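You operate a simulated robot arm through the tools that you are given. There is no shell and no other tool. Be economical: measure what you need, move in short steps, check, and stop when the job is done.

Carry out the task below with a simulated robot arm. There is one attempt and no reset: what you move stays moved.

JOB
Put the tin labelled "TEA" from the table top in the teal bowl.
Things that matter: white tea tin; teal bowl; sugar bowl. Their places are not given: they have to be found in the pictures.

The check looks at the end state, three seconds after you hand in, the way a careful person would. Anything else that was tipped, shoved, dropped, spilled or broken makes it a failure.

ROBOT AND FRAMES
A 7-joint arm with a two-finger parallel gripper, fixed in place. Base frame: the origin is at the foot of the arm, x ahead of it, y to its left, z up; the work surface is at about z = 0. Readings come in m, rad, newtons and seconds.
With the tool pointing down near the work surface it reaches from about 0.24 to 0.62 m from the base axis. Its first joint turns from -1.152 to 1.152 rad. Payload 2.6 kg.
Tool frame: the origin (TCP) lies between the finger pads and is the grasp point; the fingertips stand 0.03 m ahead of it; z points along the fingers, y is the line along which they close. Largest opening 0.094 m; finger width 0.028, thickness 0.01; the body of the gripper, 0.05 by 0.096 m, starts 0.055 m behind the TCP.
Orientation is told as [roll, pitch, yaw] about the base's x, y, z axes, in that order, counted from this pose: with the fingers straight down and closing along the base's y, the tool's x points along the base's -x, its y along +y and its z along -z.

CONTROLS
- The arm moves only by the tool servo_tool. Its argument "rows" is one flat list of numbers, 6 for each row, row after row: the shift along the tool's x, y, z in units of 20 mm (1.0 is 20 mm), then the turn, a rotation vector about the tool's x, y, z in units of 5 degrees (1.0 is 5 degrees). In form: [dx, dy, dz, rx, ry, rz, dx, dy, dz, rx, ry, rz, ...]. A call has 1 to 20 rows; each row shifts and turns the commanded pose from where the row before left it, along the tool's axes as they then stand. "jaw" is the closure, from 0 (fully open) to 1 (shut), set as the call begins (left out, the last holds). A call with a number of a shift or a turn outside -1 to 1 is refused whole. Each row takes 0.2 s and may step no farther than 0.05 m and 0.15 rad from the row before; otherwise, or with a gripper value out of range, the whole call is refused. Where a pose cannot be reached the arm comes as near as it can. A force on the tool above 40 N (or 10 N above the force at the start of the call, whichever is more), or a blocked arm, ends the call early, and 0.2 s more pass. Each finger travels about 0.072 m/s and halts on what it meets, pressing with about 35 N; the grip force reading is that of the motor and also rises with nothing between the fingers. The clock runs only during rows and for 0.2 s after the last one: add rows that do not move to give the fingers time. The reply holds the time, the measured pose of the TCP, the force on the tool along the base axes, the opening and the grip force, in the units named above and with some noise.
- Cameras (640 x 400 px; columns grow to the right, rows downward): "scene" is fixed at [0.0458, 0.4416, 0.5641]; the picture's right is [-0.66, -0.75, 0.00], its down [-0.44, 0.39, -0.81] and it looks along [0.61, -0.53, -0.59] (base axes); focal length 257 px, centre (320, 200). "wrist" rides on the gripper at [0.076, 0.014, -0.103] in the tool frame; the picture's right is [-0.18, 0.98, 0.00], its down [-0.75, -0.14, -0.64] and it looks along [-0.63, -0.12, 0.77] (tool axes); focal length 243 px, centre (320, 200).
- snapshot(camera): a new picture of that camera. It takes no simulated time.
- pixel_to_xyz(camera, pixels): for up to 12 pixels [column, row] of the newest picture of that camera ("zoom" is the newest enlarged one), the place [x, y, z] in the base frame of the surface seen there, good to about 0.002 m. It takes no simulated time.
- enlarge(camera, box): a new picture of the part [left, top, right, bottom] of that camera's present view, enlarged. It takes no simulated time.
- sign_off(): hands the job in; it is judged then, once.

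Work in short steps. Measure before you move; look again where a grasp or a placing could have gone wrong, and mend it. You have 60 turns and 30 pictures in all, those below and enlarged ones among them. Open the gripper and draw the arm clear of the work before you hand the job in, unless the task says otherwise; then end with one line.

The tools are called after "Call:" as name(argument=value, ...) on one line, values as JSON. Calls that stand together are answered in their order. servo_tool: Moves the arm, as the interface text tells. Its arguments: {"type":"object","properties":{"rows":{"type":"array","items":{"type":"number"}},"jaw":{"type":"number"}},"required":["rows"]} The other tools are called the same way: snapshot (camera) takes a picture; pixel_to_xyz (camera, pixels) gives the place of the surface under pixels of a picture; enlarge (camera, box) takes an enlarged picture of a part of a camera's view; sign_off () hands the job in.

At the start:

```text
t: 0.0
eef_pos: [0.395, 0.1457, 0.3514]
orientation: [0.001, -0.001, 0.0]
wrist_force: [0.1, -0.5, 0.4]
grip_width: 0.0941
grasp_force: 0.1
```

scene: 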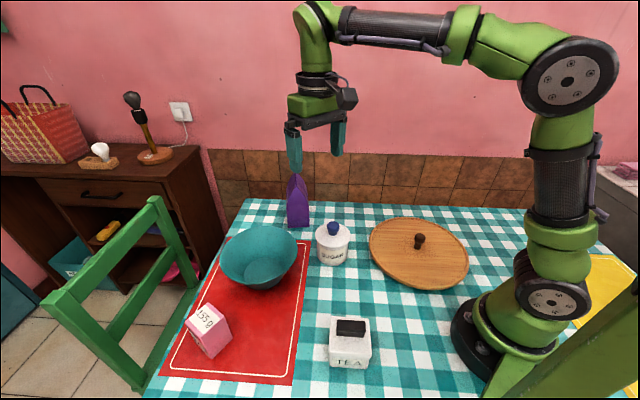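
wrist: 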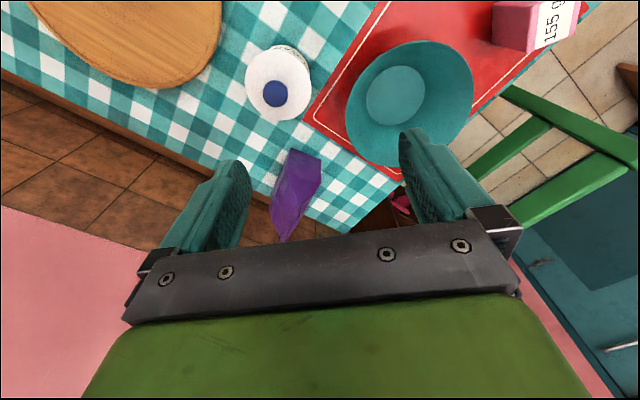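

The tea tin is in the scene picture near (350,342), the bowl near (260,256) and the sugar bowl near (332,243). I'll measure points on each and enlarge the tin.

Call:
pixel_to_xyz(camera="scene", pixels=[[351, 328], [333, 320], [368, 321], [331, 348], [370, 350], [350, 364], [331, 366], [222, 250], [297, 245], [260, 228], [262, 288], [262, 262]])

Call:
enlarge(camera="scene", box=[290, 290, 418, 370])

Call:
enlarge(camera="scene", box=[190, 190, 382, 310])

```text
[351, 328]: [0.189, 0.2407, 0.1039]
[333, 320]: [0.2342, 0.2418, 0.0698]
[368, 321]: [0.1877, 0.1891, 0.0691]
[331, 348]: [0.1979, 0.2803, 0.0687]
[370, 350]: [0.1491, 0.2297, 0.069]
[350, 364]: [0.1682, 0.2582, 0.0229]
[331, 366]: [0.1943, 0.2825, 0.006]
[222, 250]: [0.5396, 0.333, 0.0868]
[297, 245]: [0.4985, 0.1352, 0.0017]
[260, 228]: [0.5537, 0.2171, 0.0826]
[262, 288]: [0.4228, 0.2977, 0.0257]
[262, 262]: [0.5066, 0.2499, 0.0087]
```

```text
5.00 times, centred on (354, 330) of scene
```

zoom: 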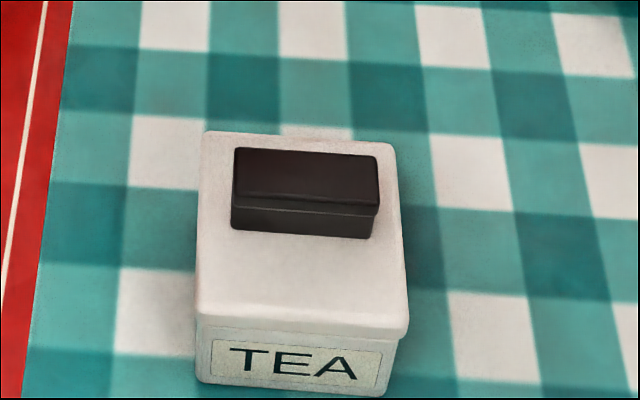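

```text
3.33 times, centred on (286, 250) of scene
```

zoom: 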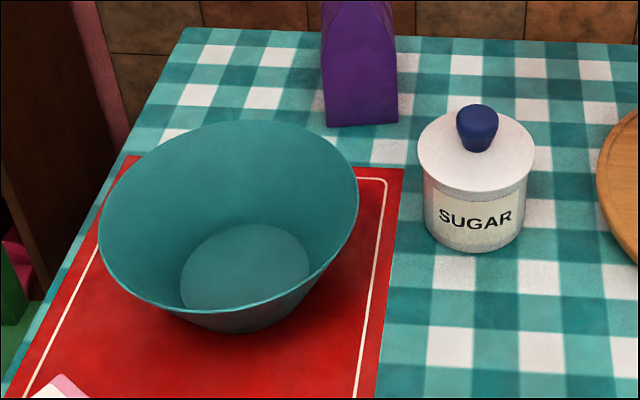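

The newest zoom shows the bowl: rim ellipse from (100,215) to (358,200), floor disc around (245,268). I'll measure its rim and floor, along with the sugar bowl.

Call:
pixel_to_xyz(camera="zoom", pixels=[[230, 124], [103, 215], [356, 195], [215, 311], [330, 262], [130, 285], [183, 275], [308, 265], [245, 228], [245, 308], [477, 112], [476, 180]])

Call:
enlarge(camera="scene", box=[310, 320, 390, 370])

```text
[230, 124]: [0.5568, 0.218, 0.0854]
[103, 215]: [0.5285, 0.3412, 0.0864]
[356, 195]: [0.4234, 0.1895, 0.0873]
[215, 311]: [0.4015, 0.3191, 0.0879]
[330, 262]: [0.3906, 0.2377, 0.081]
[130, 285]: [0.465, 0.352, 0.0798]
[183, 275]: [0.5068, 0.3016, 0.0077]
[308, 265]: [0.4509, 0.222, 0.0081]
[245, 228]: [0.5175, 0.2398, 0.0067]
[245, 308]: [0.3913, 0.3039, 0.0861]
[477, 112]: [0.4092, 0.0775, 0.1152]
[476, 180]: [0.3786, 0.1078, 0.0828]
```

```text
8.00 times, centred on (350, 345) of scene
```

zoom: 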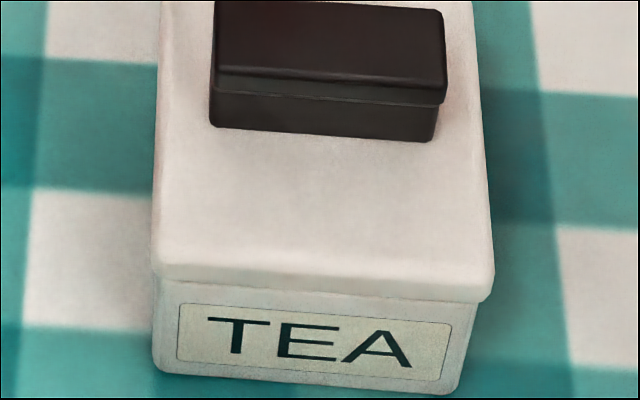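

Now the tin close up: lid front edge from (155,275) to (490,298), with the body below it. I'll measure lid, knob and body points.

Call:
pixel_to_xyz(camera="zoom", pixels=[[320, 250], [165, 255], [485, 275], [320, 275], [320, 287], [320, 296], [320, 370], [165, 300], [465, 315], [215, 75], [440, 95], [325, 130]])

Call:
pixel_to_xyz(camera="scene", pixels=[[333, 319], [367, 320], [339, 322], [366, 323], [332, 345], [369, 347], [330, 335], [371, 335]])

```text
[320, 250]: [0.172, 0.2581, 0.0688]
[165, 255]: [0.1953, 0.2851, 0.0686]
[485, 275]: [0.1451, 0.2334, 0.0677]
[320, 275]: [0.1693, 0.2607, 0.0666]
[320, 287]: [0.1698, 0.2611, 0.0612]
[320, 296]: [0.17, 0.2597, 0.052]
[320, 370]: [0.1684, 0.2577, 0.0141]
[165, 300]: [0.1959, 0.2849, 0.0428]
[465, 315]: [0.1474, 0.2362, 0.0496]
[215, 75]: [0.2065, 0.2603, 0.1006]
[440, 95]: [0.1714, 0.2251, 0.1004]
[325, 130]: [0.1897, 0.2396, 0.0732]
```

```text
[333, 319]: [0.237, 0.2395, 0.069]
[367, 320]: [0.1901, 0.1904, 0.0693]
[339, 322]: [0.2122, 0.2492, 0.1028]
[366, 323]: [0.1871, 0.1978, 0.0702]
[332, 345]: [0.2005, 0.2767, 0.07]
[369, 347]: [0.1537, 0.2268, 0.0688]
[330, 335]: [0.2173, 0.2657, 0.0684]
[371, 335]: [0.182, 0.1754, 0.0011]
```

The tin lid measures about 0.072 × 0.062 m, centred at about (0.192, 0.2375), with its top at z 0.069, its knob up to z 0.103, and its sides turned about 45°. I'll move above it at the present height and yaw 45°, so the fingers close across the 0.062 m side.

Call:
servo_tool(rows=[0.923, 0.417, 0, 0, 0, 0, 0.923, 0.417, 0, 0, 0, 0, 0.923, 0.417, 0, 0, 0, 0, 0.923, 0.417, 0, 0, 0, 0, 0.923, 0.417, 0, 0, 0, 0, 0.923, 0.417, 0, 0, 0, 0, 0.923, 0.417, 0, 0, 0, 0, 0.923, 0.417, 0, 0, 0, 0, 0.923, 0.417, 0, 0, 0, 0, 0.923, 0.417, 0, 0, 0, 0, 0.923, 0.417, 0, 0, 0, 0, 0, 0, 0, 0, 0, -1, 0, 0, 0, 0, 0, -1, 0, 0, 0, 0, 0, -1, 0, 0, 0, 0, 0, -1, 0, 0, 0, 0, 0, -1, 0, 0, 0, 0, 0, -1, 0, 0, 0, 0, 0, -1, 0, 0, 0, 0, 0, -1, 0, 0, 0, 0, 0, -1], jaw=0)

```text
t: 4.2
eef_pos: [0.1905, 0.2368, 0.3506]
orientation: [0.0, 0.001, 0.788]
wrist_force: [-0.7, 0.5, 0.4]
grip_width: 0.0942
grasp_force: 0.2
```

The hand is above the tin at (0.1905, 0.2368) with yaw 0.788. I'll lower it 0.18 m and look with both cameras.

Call:
servo_tool(rows=[0, 0, 1, 0, 0, 0, 0, 0, 1, 0, 0, 0, 0, 0, 1, 0, 0, 0, 0, 0, 1, 0, 0, 0, 0, 0, 1, 0, 0, 0, 0, 0, 1, 0, 0, 0, 0, 0, 1, 0, 0, 0, 0, 0, 1, 0, 0, 0, 0, 0, 1, 0, 0, 0, 0, 0, 0, 0, 0, 0])

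Call:
snapshot(camera="wrist")

Call:
snapshot(camera="scene")

```text
t: 6.4
eef_pos: [0.1893, 0.2359, 0.1692]
orientation: [-0.001, 0.0, 0.785]
wrist_force: [-0.4, -0.2, -0.5]
grip_width: 0.094
grasp_force: 0.0
```

```text
24 pictures are left
```

wrist: 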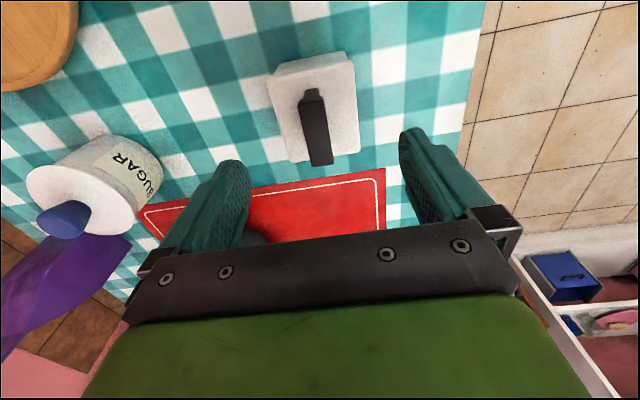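

```text
23 pictures are left
```

scene: 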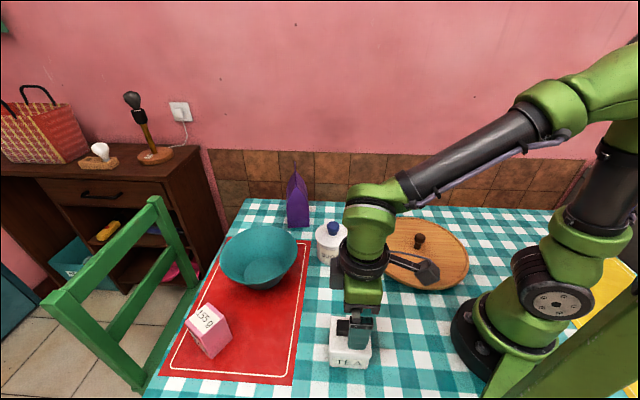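

The wrist view shows the tin lid with corners near (267,75), (352,52), (362,150) and (292,162). I'll refine the lid and knob positions from here.

Call:
pixel_to_xyz(camera="wrist", pixels=[[270, 78], [350, 62], [357, 148], [296, 158], [281, 120], [354, 105], [312, 72], [305, 92], [320, 95], [313, 160], [330, 155], [318, 125]])

```text
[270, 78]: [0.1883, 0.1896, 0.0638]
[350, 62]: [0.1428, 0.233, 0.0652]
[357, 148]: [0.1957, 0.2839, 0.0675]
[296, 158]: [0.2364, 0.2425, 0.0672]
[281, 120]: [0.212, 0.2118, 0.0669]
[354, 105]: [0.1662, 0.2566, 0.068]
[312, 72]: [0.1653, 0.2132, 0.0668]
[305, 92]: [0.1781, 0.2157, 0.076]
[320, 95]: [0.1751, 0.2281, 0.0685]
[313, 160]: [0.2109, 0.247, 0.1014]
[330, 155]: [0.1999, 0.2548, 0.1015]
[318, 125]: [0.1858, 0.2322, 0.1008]
```

The lid centre is (0.191, 0.237) with its sides at 45.8°, so the hand is within 2 mm. I'll lower to TCP z of about 0.056: fingertips at 0.026, gripper body at 0.111, clear of the knob at 0.102.

Call:
servo_tool(rows=[-0.1, 0, 0.94, 0, 0, 0, 0, 0, 0.94, 0, 0, 0, 0, 0, 0.94, 0, 0, 0, 0, 0, 0.94, 0, 0, 0, 0, 0, 0.94, 0, 0, 0, 0, 0, 0.94, 0, 0, 0, 0, 0, 0, 0, 0, 0])

Call:
enlarge(camera="scene", box=[286, 280, 430, 370])

```text
t: 8.0
eef_pos: [0.1913, 0.2384, 0.0583]
orientation: [0.0, -0.001, 0.786]
wrist_force: [-0.1, -0.4, 0.1]
grip_width: 0.094
grasp_force: 0.1
```

```text
4.44 times, centred on (358, 325) of scene
```

zoom: 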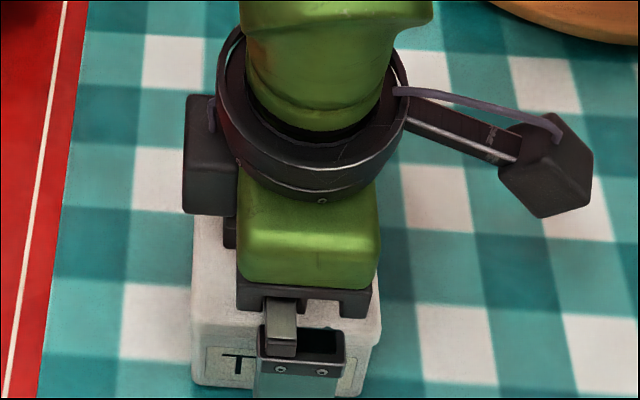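

The fingers straddle the tin with no contact force. I'll go 3 mm lower and close.

Call:
servo_tool(rows=[0, 0, 0.15, 0, 0, 0, 0, 0, 0, 0, 0, 0])

Call:
servo_tool(rows=[0, 0, 0, 0, 0, 0, 0, 0, 0, 0, 0, 0, 0, 0, 0, 0, 0, 0, 0, 0, 0, 0, 0, 0, 0, 0, 0, 0, 0, 0, 0, 0, 0, 0, 0, 0], jaw=1)

```text
t: 8.6
eef_pos: [0.1918, 0.239, 0.0553]
orientation: [0.001, 0.002, 0.785]
wrist_force: [0.0, 1.0, 0.2]
grip_width: 0.0939
grasp_force: 0.0
```

```text
t: 10.0
eef_pos: [0.1916, 0.2377, 0.056]
orientation: [-0.002, -0.002, 0.784]
wrist_force: [2.0, 0.0, -0.7]
grip_width: 0.0744
grasp_force: 34.8
```

The grip stopped at 0.0744 m with 34.8 N, a little wider than I measured. I'll look closely before lifting.

Call:
enlarge(camera="scene", box=[302, 300, 398, 360])

Call:
snapshot(camera="wrist")

```text
6.67 times, centred on (350, 330) of scene
```

zoom: 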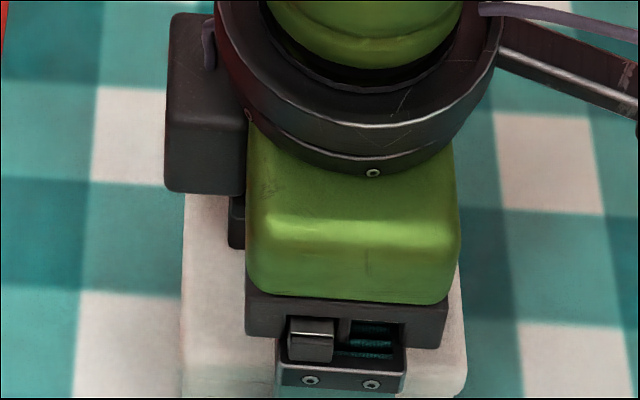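

```text
20 pictures are left
```

wrist: 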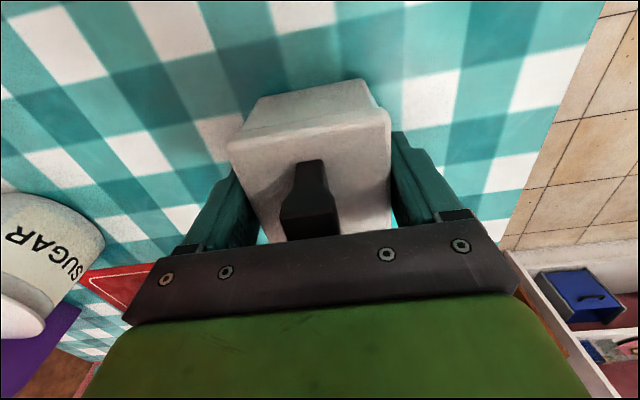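

The lid fills the gap between both fingers. I'll lift 16 mm and check whether the body comes up with the lid.

Call:
servo_tool(rows=[0, 0, -0.2, 0, 0, 0, 0, 0, -0.2, 0, 0, 0, 0, 0, -0.2, 0, 0, 0, 0, 0, -0.2, 0, 0, 0, 0, 0, 0, 0, 0, 0])

Call:
snapshot(camera="wrist")

Call:
enlarge(camera="scene", box=[286, 300, 446, 400])

```text
t: 11.2
eef_pos: [0.191, 0.2378, 0.0707]
orientation: [-0.001, 0.001, 0.786]
wrist_force: [-0.4, -0.1, -7.1]
grip_width: 0.0739
grasp_force: 34.7
```

```text
19 pictures are left
```

wrist: 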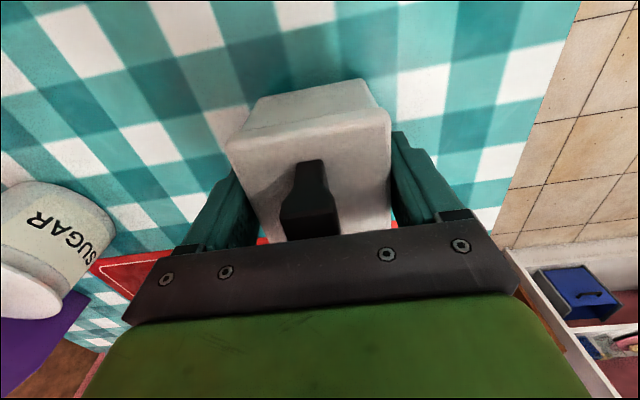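

```text
4.00 times, centred on (366, 350) of scene
```

zoom: 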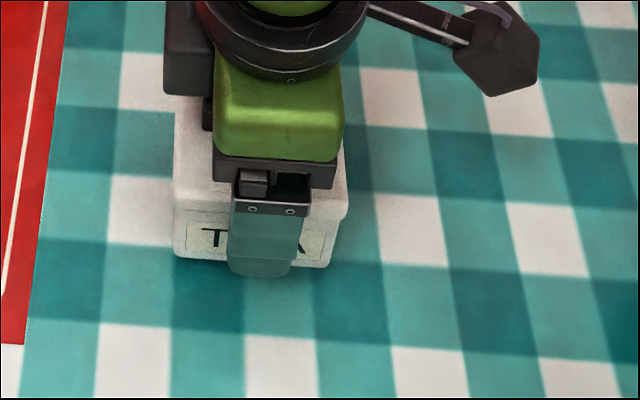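

The whole tin, label and base included, came up, with a load of about 7 N. I'll lift it to TCP z of about 0.25 and carry it over the bowl, whose centre is about (0.4775, 0.266).

Call:
servo_tool(rows=[0, 0, -0.6, 0, 0, 0, 0, 0, -0.9, 0, 0, 0, 0, 0, -0.9, 0, 0, 0, 0, 0, -0.9, 0, 0, 0, 0, 0, -0.9, 0, 0, 0, 0, 0, -0.9, 0, 0, 0, 0, 0, -0.9, 0, 0, 0, 0, 0, -0.9, 0, 0, 0, 0, 0, -0.9, 0, 0, 0, 0, 0, -0.6, 0, 0, 0, 0, 0, 0, 0, 0, 0])

Call:
servo_tool(rows=[-0.4, -0.33, 0, 0, 0, 0, -0.6, -0.49, 0, 0, 0, 0, -0.6, -0.49, 0, 0, 0, 0, -0.6, -0.49, 0, 0, 0, 0, -0.6, -0.49, 0, 0, 0, 0, -0.6, -0.49, 0, 0, 0, 0, -0.6, -0.49, 0, 0, 0, 0, -0.6, -0.49, 0, 0, 0, 0, -0.6, -0.49, 0, 0, 0, 0, -0.6, -0.49, 0, 0, 0, 0, -0.6, -0.49, 0, 0, 0, 0, -0.6, -0.49, 0, 0, 0, 0, -0.6, -0.49, 0, 0, 0, 0, -0.6, -0.49, 0, 0, 0, 0, -0.6, -0.49, 0, 0, 0, 0, -0.6, -0.49, 0, 0, 0, 0, -0.6, -0.49, 0, 0, 0, 0, -0.6, -0.49, 0, 0, 0, 0, -0.4, -0.33, 0, 0, 0, 0, 0, 0, 0, 0, 0, 0])

Call:
snapshot(camera="scene")

Call:
snapshot(camera="wrist")

```text
t: 13.6
eef_pos: [0.1932, 0.2374, 0.2383]
orientation: [-0.001, 0.0, 0.785]
wrist_force: [0.4, -0.5, -7.3]
grip_width: 0.0743
grasp_force: 35.1
```

```text
t: 17.8
eef_pos: [0.475, 0.2662, 0.2379]
orientation: [0.0, -0.001, 0.786]
wrist_force: [-0.5, 0.4, -6.5]
grip_width: 0.0744
grasp_force: 35.3
```

```text
17 pictures are left
```

scene: 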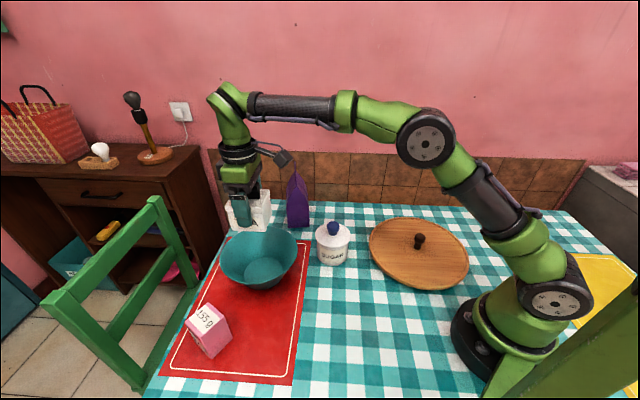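

```text
16 pictures are left
```

wrist: 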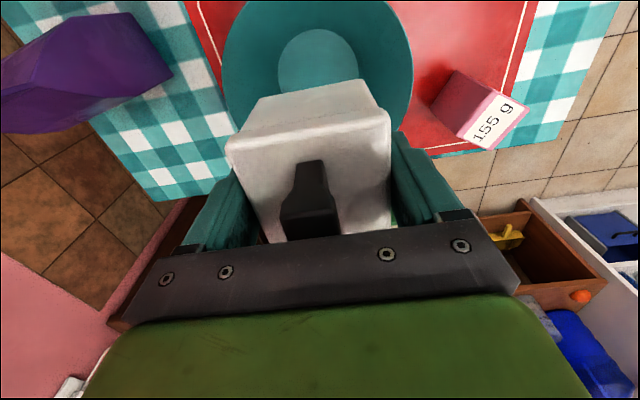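

The tin is held level above the bowl. I'll measure the lid in the wrist view to get its true offset before lowering.

Call:
pixel_to_xyz(camera="wrist", pixels=[[232, 148], [386, 126], [388, 225], [310, 135], [308, 170], [245, 135], [375, 112], [300, 88], [318, 35], [290, 60]])

Call:
pixel_to_xyz(camera="scene", pixels=[[230, 124], [235, 220], [265, 222], [228, 212], [270, 205], [268, 192]])

```text
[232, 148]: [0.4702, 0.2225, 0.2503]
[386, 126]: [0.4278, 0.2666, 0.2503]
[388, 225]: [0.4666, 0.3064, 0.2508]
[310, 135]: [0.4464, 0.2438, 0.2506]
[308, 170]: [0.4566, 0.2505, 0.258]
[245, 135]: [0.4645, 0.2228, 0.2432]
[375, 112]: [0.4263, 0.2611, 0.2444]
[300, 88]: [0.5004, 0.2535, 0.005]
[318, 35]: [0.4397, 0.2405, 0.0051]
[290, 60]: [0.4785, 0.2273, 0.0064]
```

```text
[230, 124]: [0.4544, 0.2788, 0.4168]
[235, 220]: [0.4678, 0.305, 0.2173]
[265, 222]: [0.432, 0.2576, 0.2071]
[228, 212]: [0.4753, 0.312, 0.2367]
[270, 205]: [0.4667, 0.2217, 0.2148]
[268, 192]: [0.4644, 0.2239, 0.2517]
```

The tin's centre is about (0.474, 0.270), so I'll shift 5 mm along tool −y to centre it. Then I'll lower until the base is about 1 cm above the bowl floor.

Call:
servo_tool(rows=[0, -0.25, 0.3, 0, 0, 0, 0, 0, 0.7, 0, 0, 0, 0, 0, 0.7, 0, 0, 0, 0, 0, 0.7, 0, 0, 0, 0, 0, 0.7, 0, 0, 0, 0, 0, 0.7, 0, 0, 0, 0, 0, 0.7, 0, 0, 0, 0, 0, 0.7, 0, 0, 0, 0, 0, 0.6, 0, 0, 0, 0, 0, 0, 0, 0, 0])

Call:
enlarge(camera="scene", box=[180, 160, 340, 260])

Call:
snapshot(camera="wrist")

```text
t: 20.0
eef_pos: [0.4783, 0.2616, 0.1217]
orientation: [0.002, 0.0, 0.786]
wrist_force: [0.1, 0.6, -6.8]
grip_width: 0.0741
grasp_force: 35.1
```

```text
4.00 times, centred on (260, 210) of scene
```

zoom: 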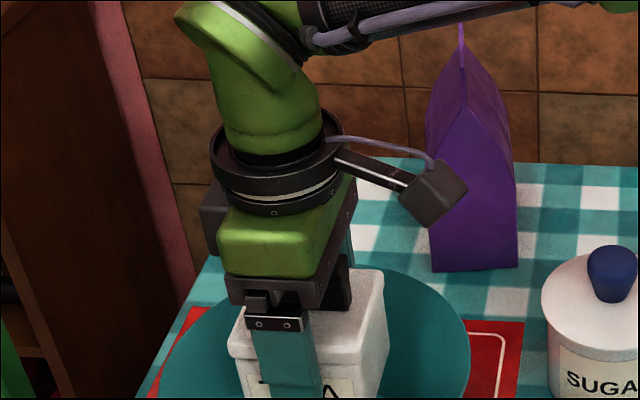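

```text
14 pictures are left
```

wrist: 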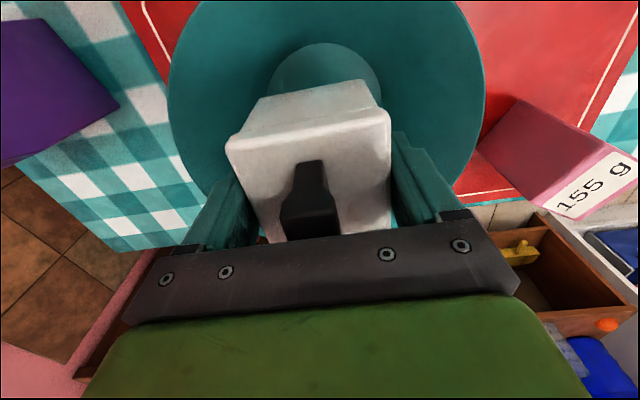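

The tin is entering the bowl centrally. I'll check the rim and floor in the wrist view once more.

Call:
pixel_to_xyz(camera="wrist", pixels=[[171, 90], [481, 75], [190, 170], [455, 165], [273, 90], [378, 85], [325, 45], [232, 148], [386, 126], [205, 15], [455, 10]])

```text
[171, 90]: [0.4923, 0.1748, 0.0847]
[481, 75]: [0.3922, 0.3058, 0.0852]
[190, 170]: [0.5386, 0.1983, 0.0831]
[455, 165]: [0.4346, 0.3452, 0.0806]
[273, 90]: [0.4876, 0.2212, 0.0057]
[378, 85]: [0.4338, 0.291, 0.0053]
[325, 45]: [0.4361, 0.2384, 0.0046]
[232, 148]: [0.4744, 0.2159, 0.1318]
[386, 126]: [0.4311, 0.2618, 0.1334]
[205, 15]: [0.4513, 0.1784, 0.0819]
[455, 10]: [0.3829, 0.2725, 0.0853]
```

Rim fit gives a bowl centre of about (0.476, 0.2655) and the tin is at about (0.478, 0.265), which is well centred. I'll lower 52 mm to just above the floor.

Call:
servo_tool(rows=[0.05, 0, 0.4, 0, 0, 0, 0, 0, 0.4, 0, 0, 0, 0, 0, 0.4, 0, 0, 0, 0, 0, 0.4, 0, 0, 0, 0, 0, 0.4, 0, 0, 0, 0, 0, 0.4, 0, 0, 0, 0, 0, 0.2, 0, 0, 0, 0, 0, 0, 0, 0, 0])

```text
t: 21.8
eef_pos: [0.4785, 0.2637, 0.071]
orientation: [0.0, 0.001, 0.785]
wrist_force: [-0.7, -0.5, -6.3]
grip_width: 0.0742
grasp_force: 34.9
```

TCP z is 0.071 with no contact yet. I'll go down in 1 mm steps until the floor takes the load.

Call:
servo_tool(rows=[0, 0, 0.07, 0, 0, 0, 0, 0, 0.07, 0, 0, 0, 0, 0, 0.07, 0, 0, 0, 0, 0, 0.07, 0, 0, 0, 0, 0, 0, 0, 0, 0])

```text
t: 23.0
eef_pos: [0.4785, 0.262, 0.0666]
orientation: [-0.001, 0.001, 0.785]
wrist_force: [-0.1, 0.1, -6.6]
grip_width: 0.0743
grasp_force: 34.8
```

Still the full load at 0.0666. I'll take a few more small steps.

Call:
servo_tool(rows=[0, 0, 0.05, 0, 0, 0, 0, 0, 0.05, 0, 0, 0, 0, 0, 0, 0, 0, 0])

Call:
servo_tool(rows=[0, 0, 0.05, 0, 0, 0, 0, 0, 0.05, 0, 0, 0, 0, 0, 0, 0, 0, 0])

```text
t: 23.8
eef_pos: [0.4771, 0.2625, 0.0627]
orientation: [0.0, 0.0, 0.785]
wrist_force: [-1.1, 1.7, -4.9]
grip_width: 0.0741
grasp_force: 34.8
```

```text
t: 24.6
eef_pos: [0.4777, 0.261, 0.0611]
orientation: [-0.001, 0.001, 0.787]
wrist_force: [0.9, 1.8, -5.2]
grip_width: 0.0743
grasp_force: 35.4
```

The vertical load is dropping slightly with a little side force, so a base edge may be touching. I'll step once more.

Call:
servo_tool(rows=[0, 0, 0.05, 0, 0, 0, 0, 0, 0.05, 0, 0, 0, 0, 0, 0, 0, 0, 0])

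Call:
enlarge(camera="scene", box=[196, 200, 324, 280])

```text
t: 25.4
eef_pos: [0.4779, 0.2632, 0.0604]
orientation: [0.0, -0.003, 0.784]
wrist_force: [-9.2, -5.6, 23.4]
grip_width: 0.0745
grasp_force: 34.5
```

```text
5.00 times, centred on (260, 240) of scene
```

zoom: 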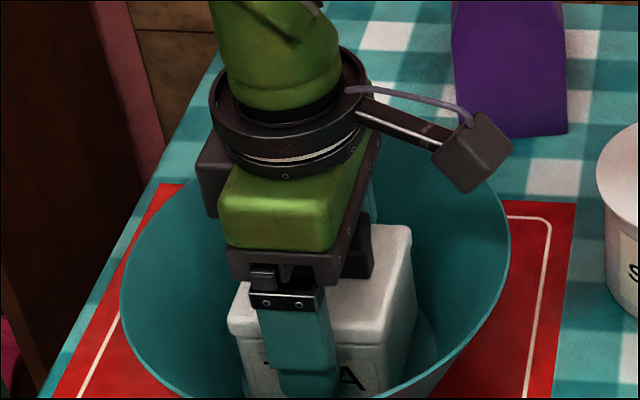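

Contact is at +23 N, so the tin is seated on the floor at TCP z 0.060. I'll ease up 1 mm, open only to about 0.083 m so the fingers don't touch the bowl wall, and then check.

Call:
servo_tool(rows=[0, 0, -0.05, 0, 0, 0, 0, 0, 0, 0, 0, 0])

Call:
servo_tool(rows=[0, 0, 0, 0, 0, 0, 0, 0, 0, 0, 0, 0, 0, 0, 0, 0, 0, 0], jaw=0.12)

Call:
snapshot(camera="wrist")

```text
t: 26.0
eef_pos: [0.4784, 0.2632, 0.0601]
orientation: [-0.001, -0.003, 0.786]
wrist_force: [2.4, 2.1, 15.5]
grip_width: 0.0741
grasp_force: 34.9
```

```text
t: 26.8
eef_pos: [0.4776, 0.2627, 0.0589]
orientation: [-0.002, 0.0, 0.785]
wrist_force: [0.3, -0.8, 0.1]
grip_width: 0.0826
grasp_force: 0.0
```

```text
12 pictures are left
```

wrist: 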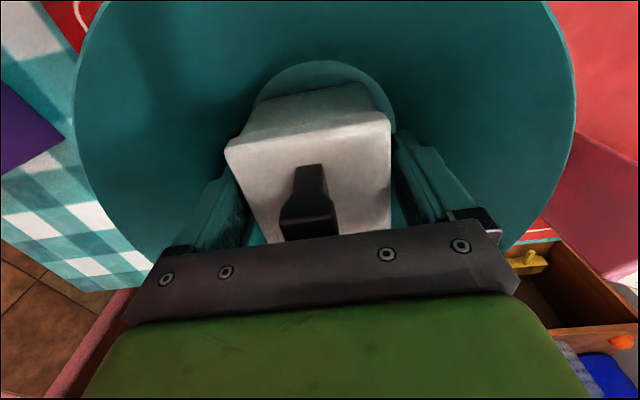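

The tin stands in the bowl, the fingers are free and the force is near zero. I'll raise straight up, gently at first.

Call:
servo_tool(rows=[0, 0, -0.2, 0, 0, 0, 0, 0, -0.3, 0, 0, 0, 0, 0, -0.5, 0, 0, 0, 0, 0, -0.5, 0, 0, 0, 0, 0, -0.7, 0, 0, 0, 0, 0, -1, 0, 0, 0, 0, 0, -1, 0, 0, 0, 0, 0, -1, 0, 0, 0, 0, 0, -1, 0, 0, 0, 0, 0, -1, 0, 0, 0, 0, 0, -1, 0, 0, 0, 0, 0, -1, 0, 0, 0, 0, 0, -1, 0, 0, 0, 0, 0, 0, 0, 0, 0])

Call:
snapshot(camera="scene")

```text
t: 29.8
eef_pos: [0.4768, 0.2605, 0.2645]
orientation: [-0.001, 0.0, 0.784]
wrist_force: [0.1, -0.1, -0.2]
grip_width: 0.0825
grasp_force: 0.1
```

```text
11 pictures are left
```

scene: 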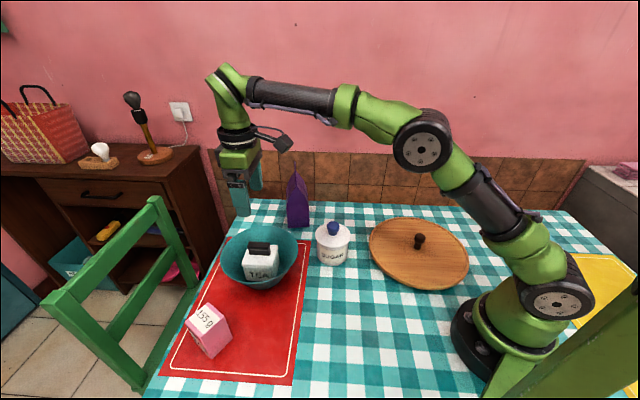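

The tin stands upright in the bowl at (262,262) and everything else looks unmoved. I'll open the gripper, back the arm up and away, and take a close look.

Call:
servo_tool(rows=[0, 0, -1, 0, 0, 0, 0, 0, -1, 0, 0, 0, 0, 0, -1, 0, 0, 0, 0, 0, -1, 0, 0, 0, 1, 0, 0, 0, 0, 0, 1, 0, 0, 0, 0, 0, 1, 0, 0, 0, 0, 0, 1, 0, 0, 0, 0, 0, 1, 0, 0, 0, 0, 0, 1, 0, 0, 0, 0, 0, 0, 0, 0, 0, 0, 0], jaw=0)

Call:
enlarge(camera="scene", box=[180, 200, 372, 320])

```text
t: 32.2
eef_pos: [0.394, 0.1777, 0.3137]
orientation: [0.0, 0.001, 0.785]
wrist_force: [0.4, 0.3, -0.2]
grip_width: 0.094
grasp_force: 0.1
out of reach, approached as far as the arm can: row 3, 4
```

```text
3.33 times, centred on (276, 260) of scene
```

zoom: 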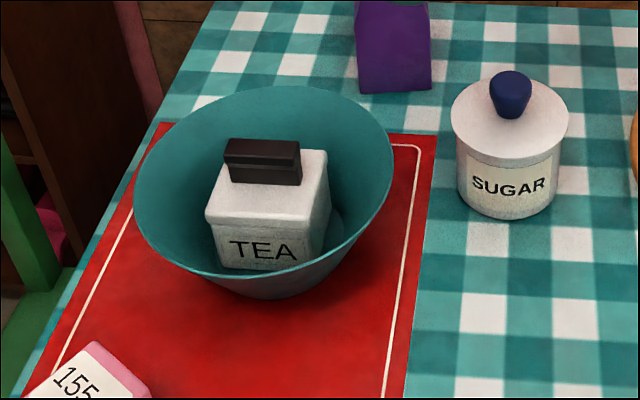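

The tin is upright in the bowl, the bowl and sugar bowl stand where they were, and the gripper is open and clear. I'm handing in.

Call:
sign_off()

```text
The job is handed in.
```

The TEA tin is standing upright in the teal bowl. In the last pictures nothing else looked moved, and the arm is clear with the gripper open.
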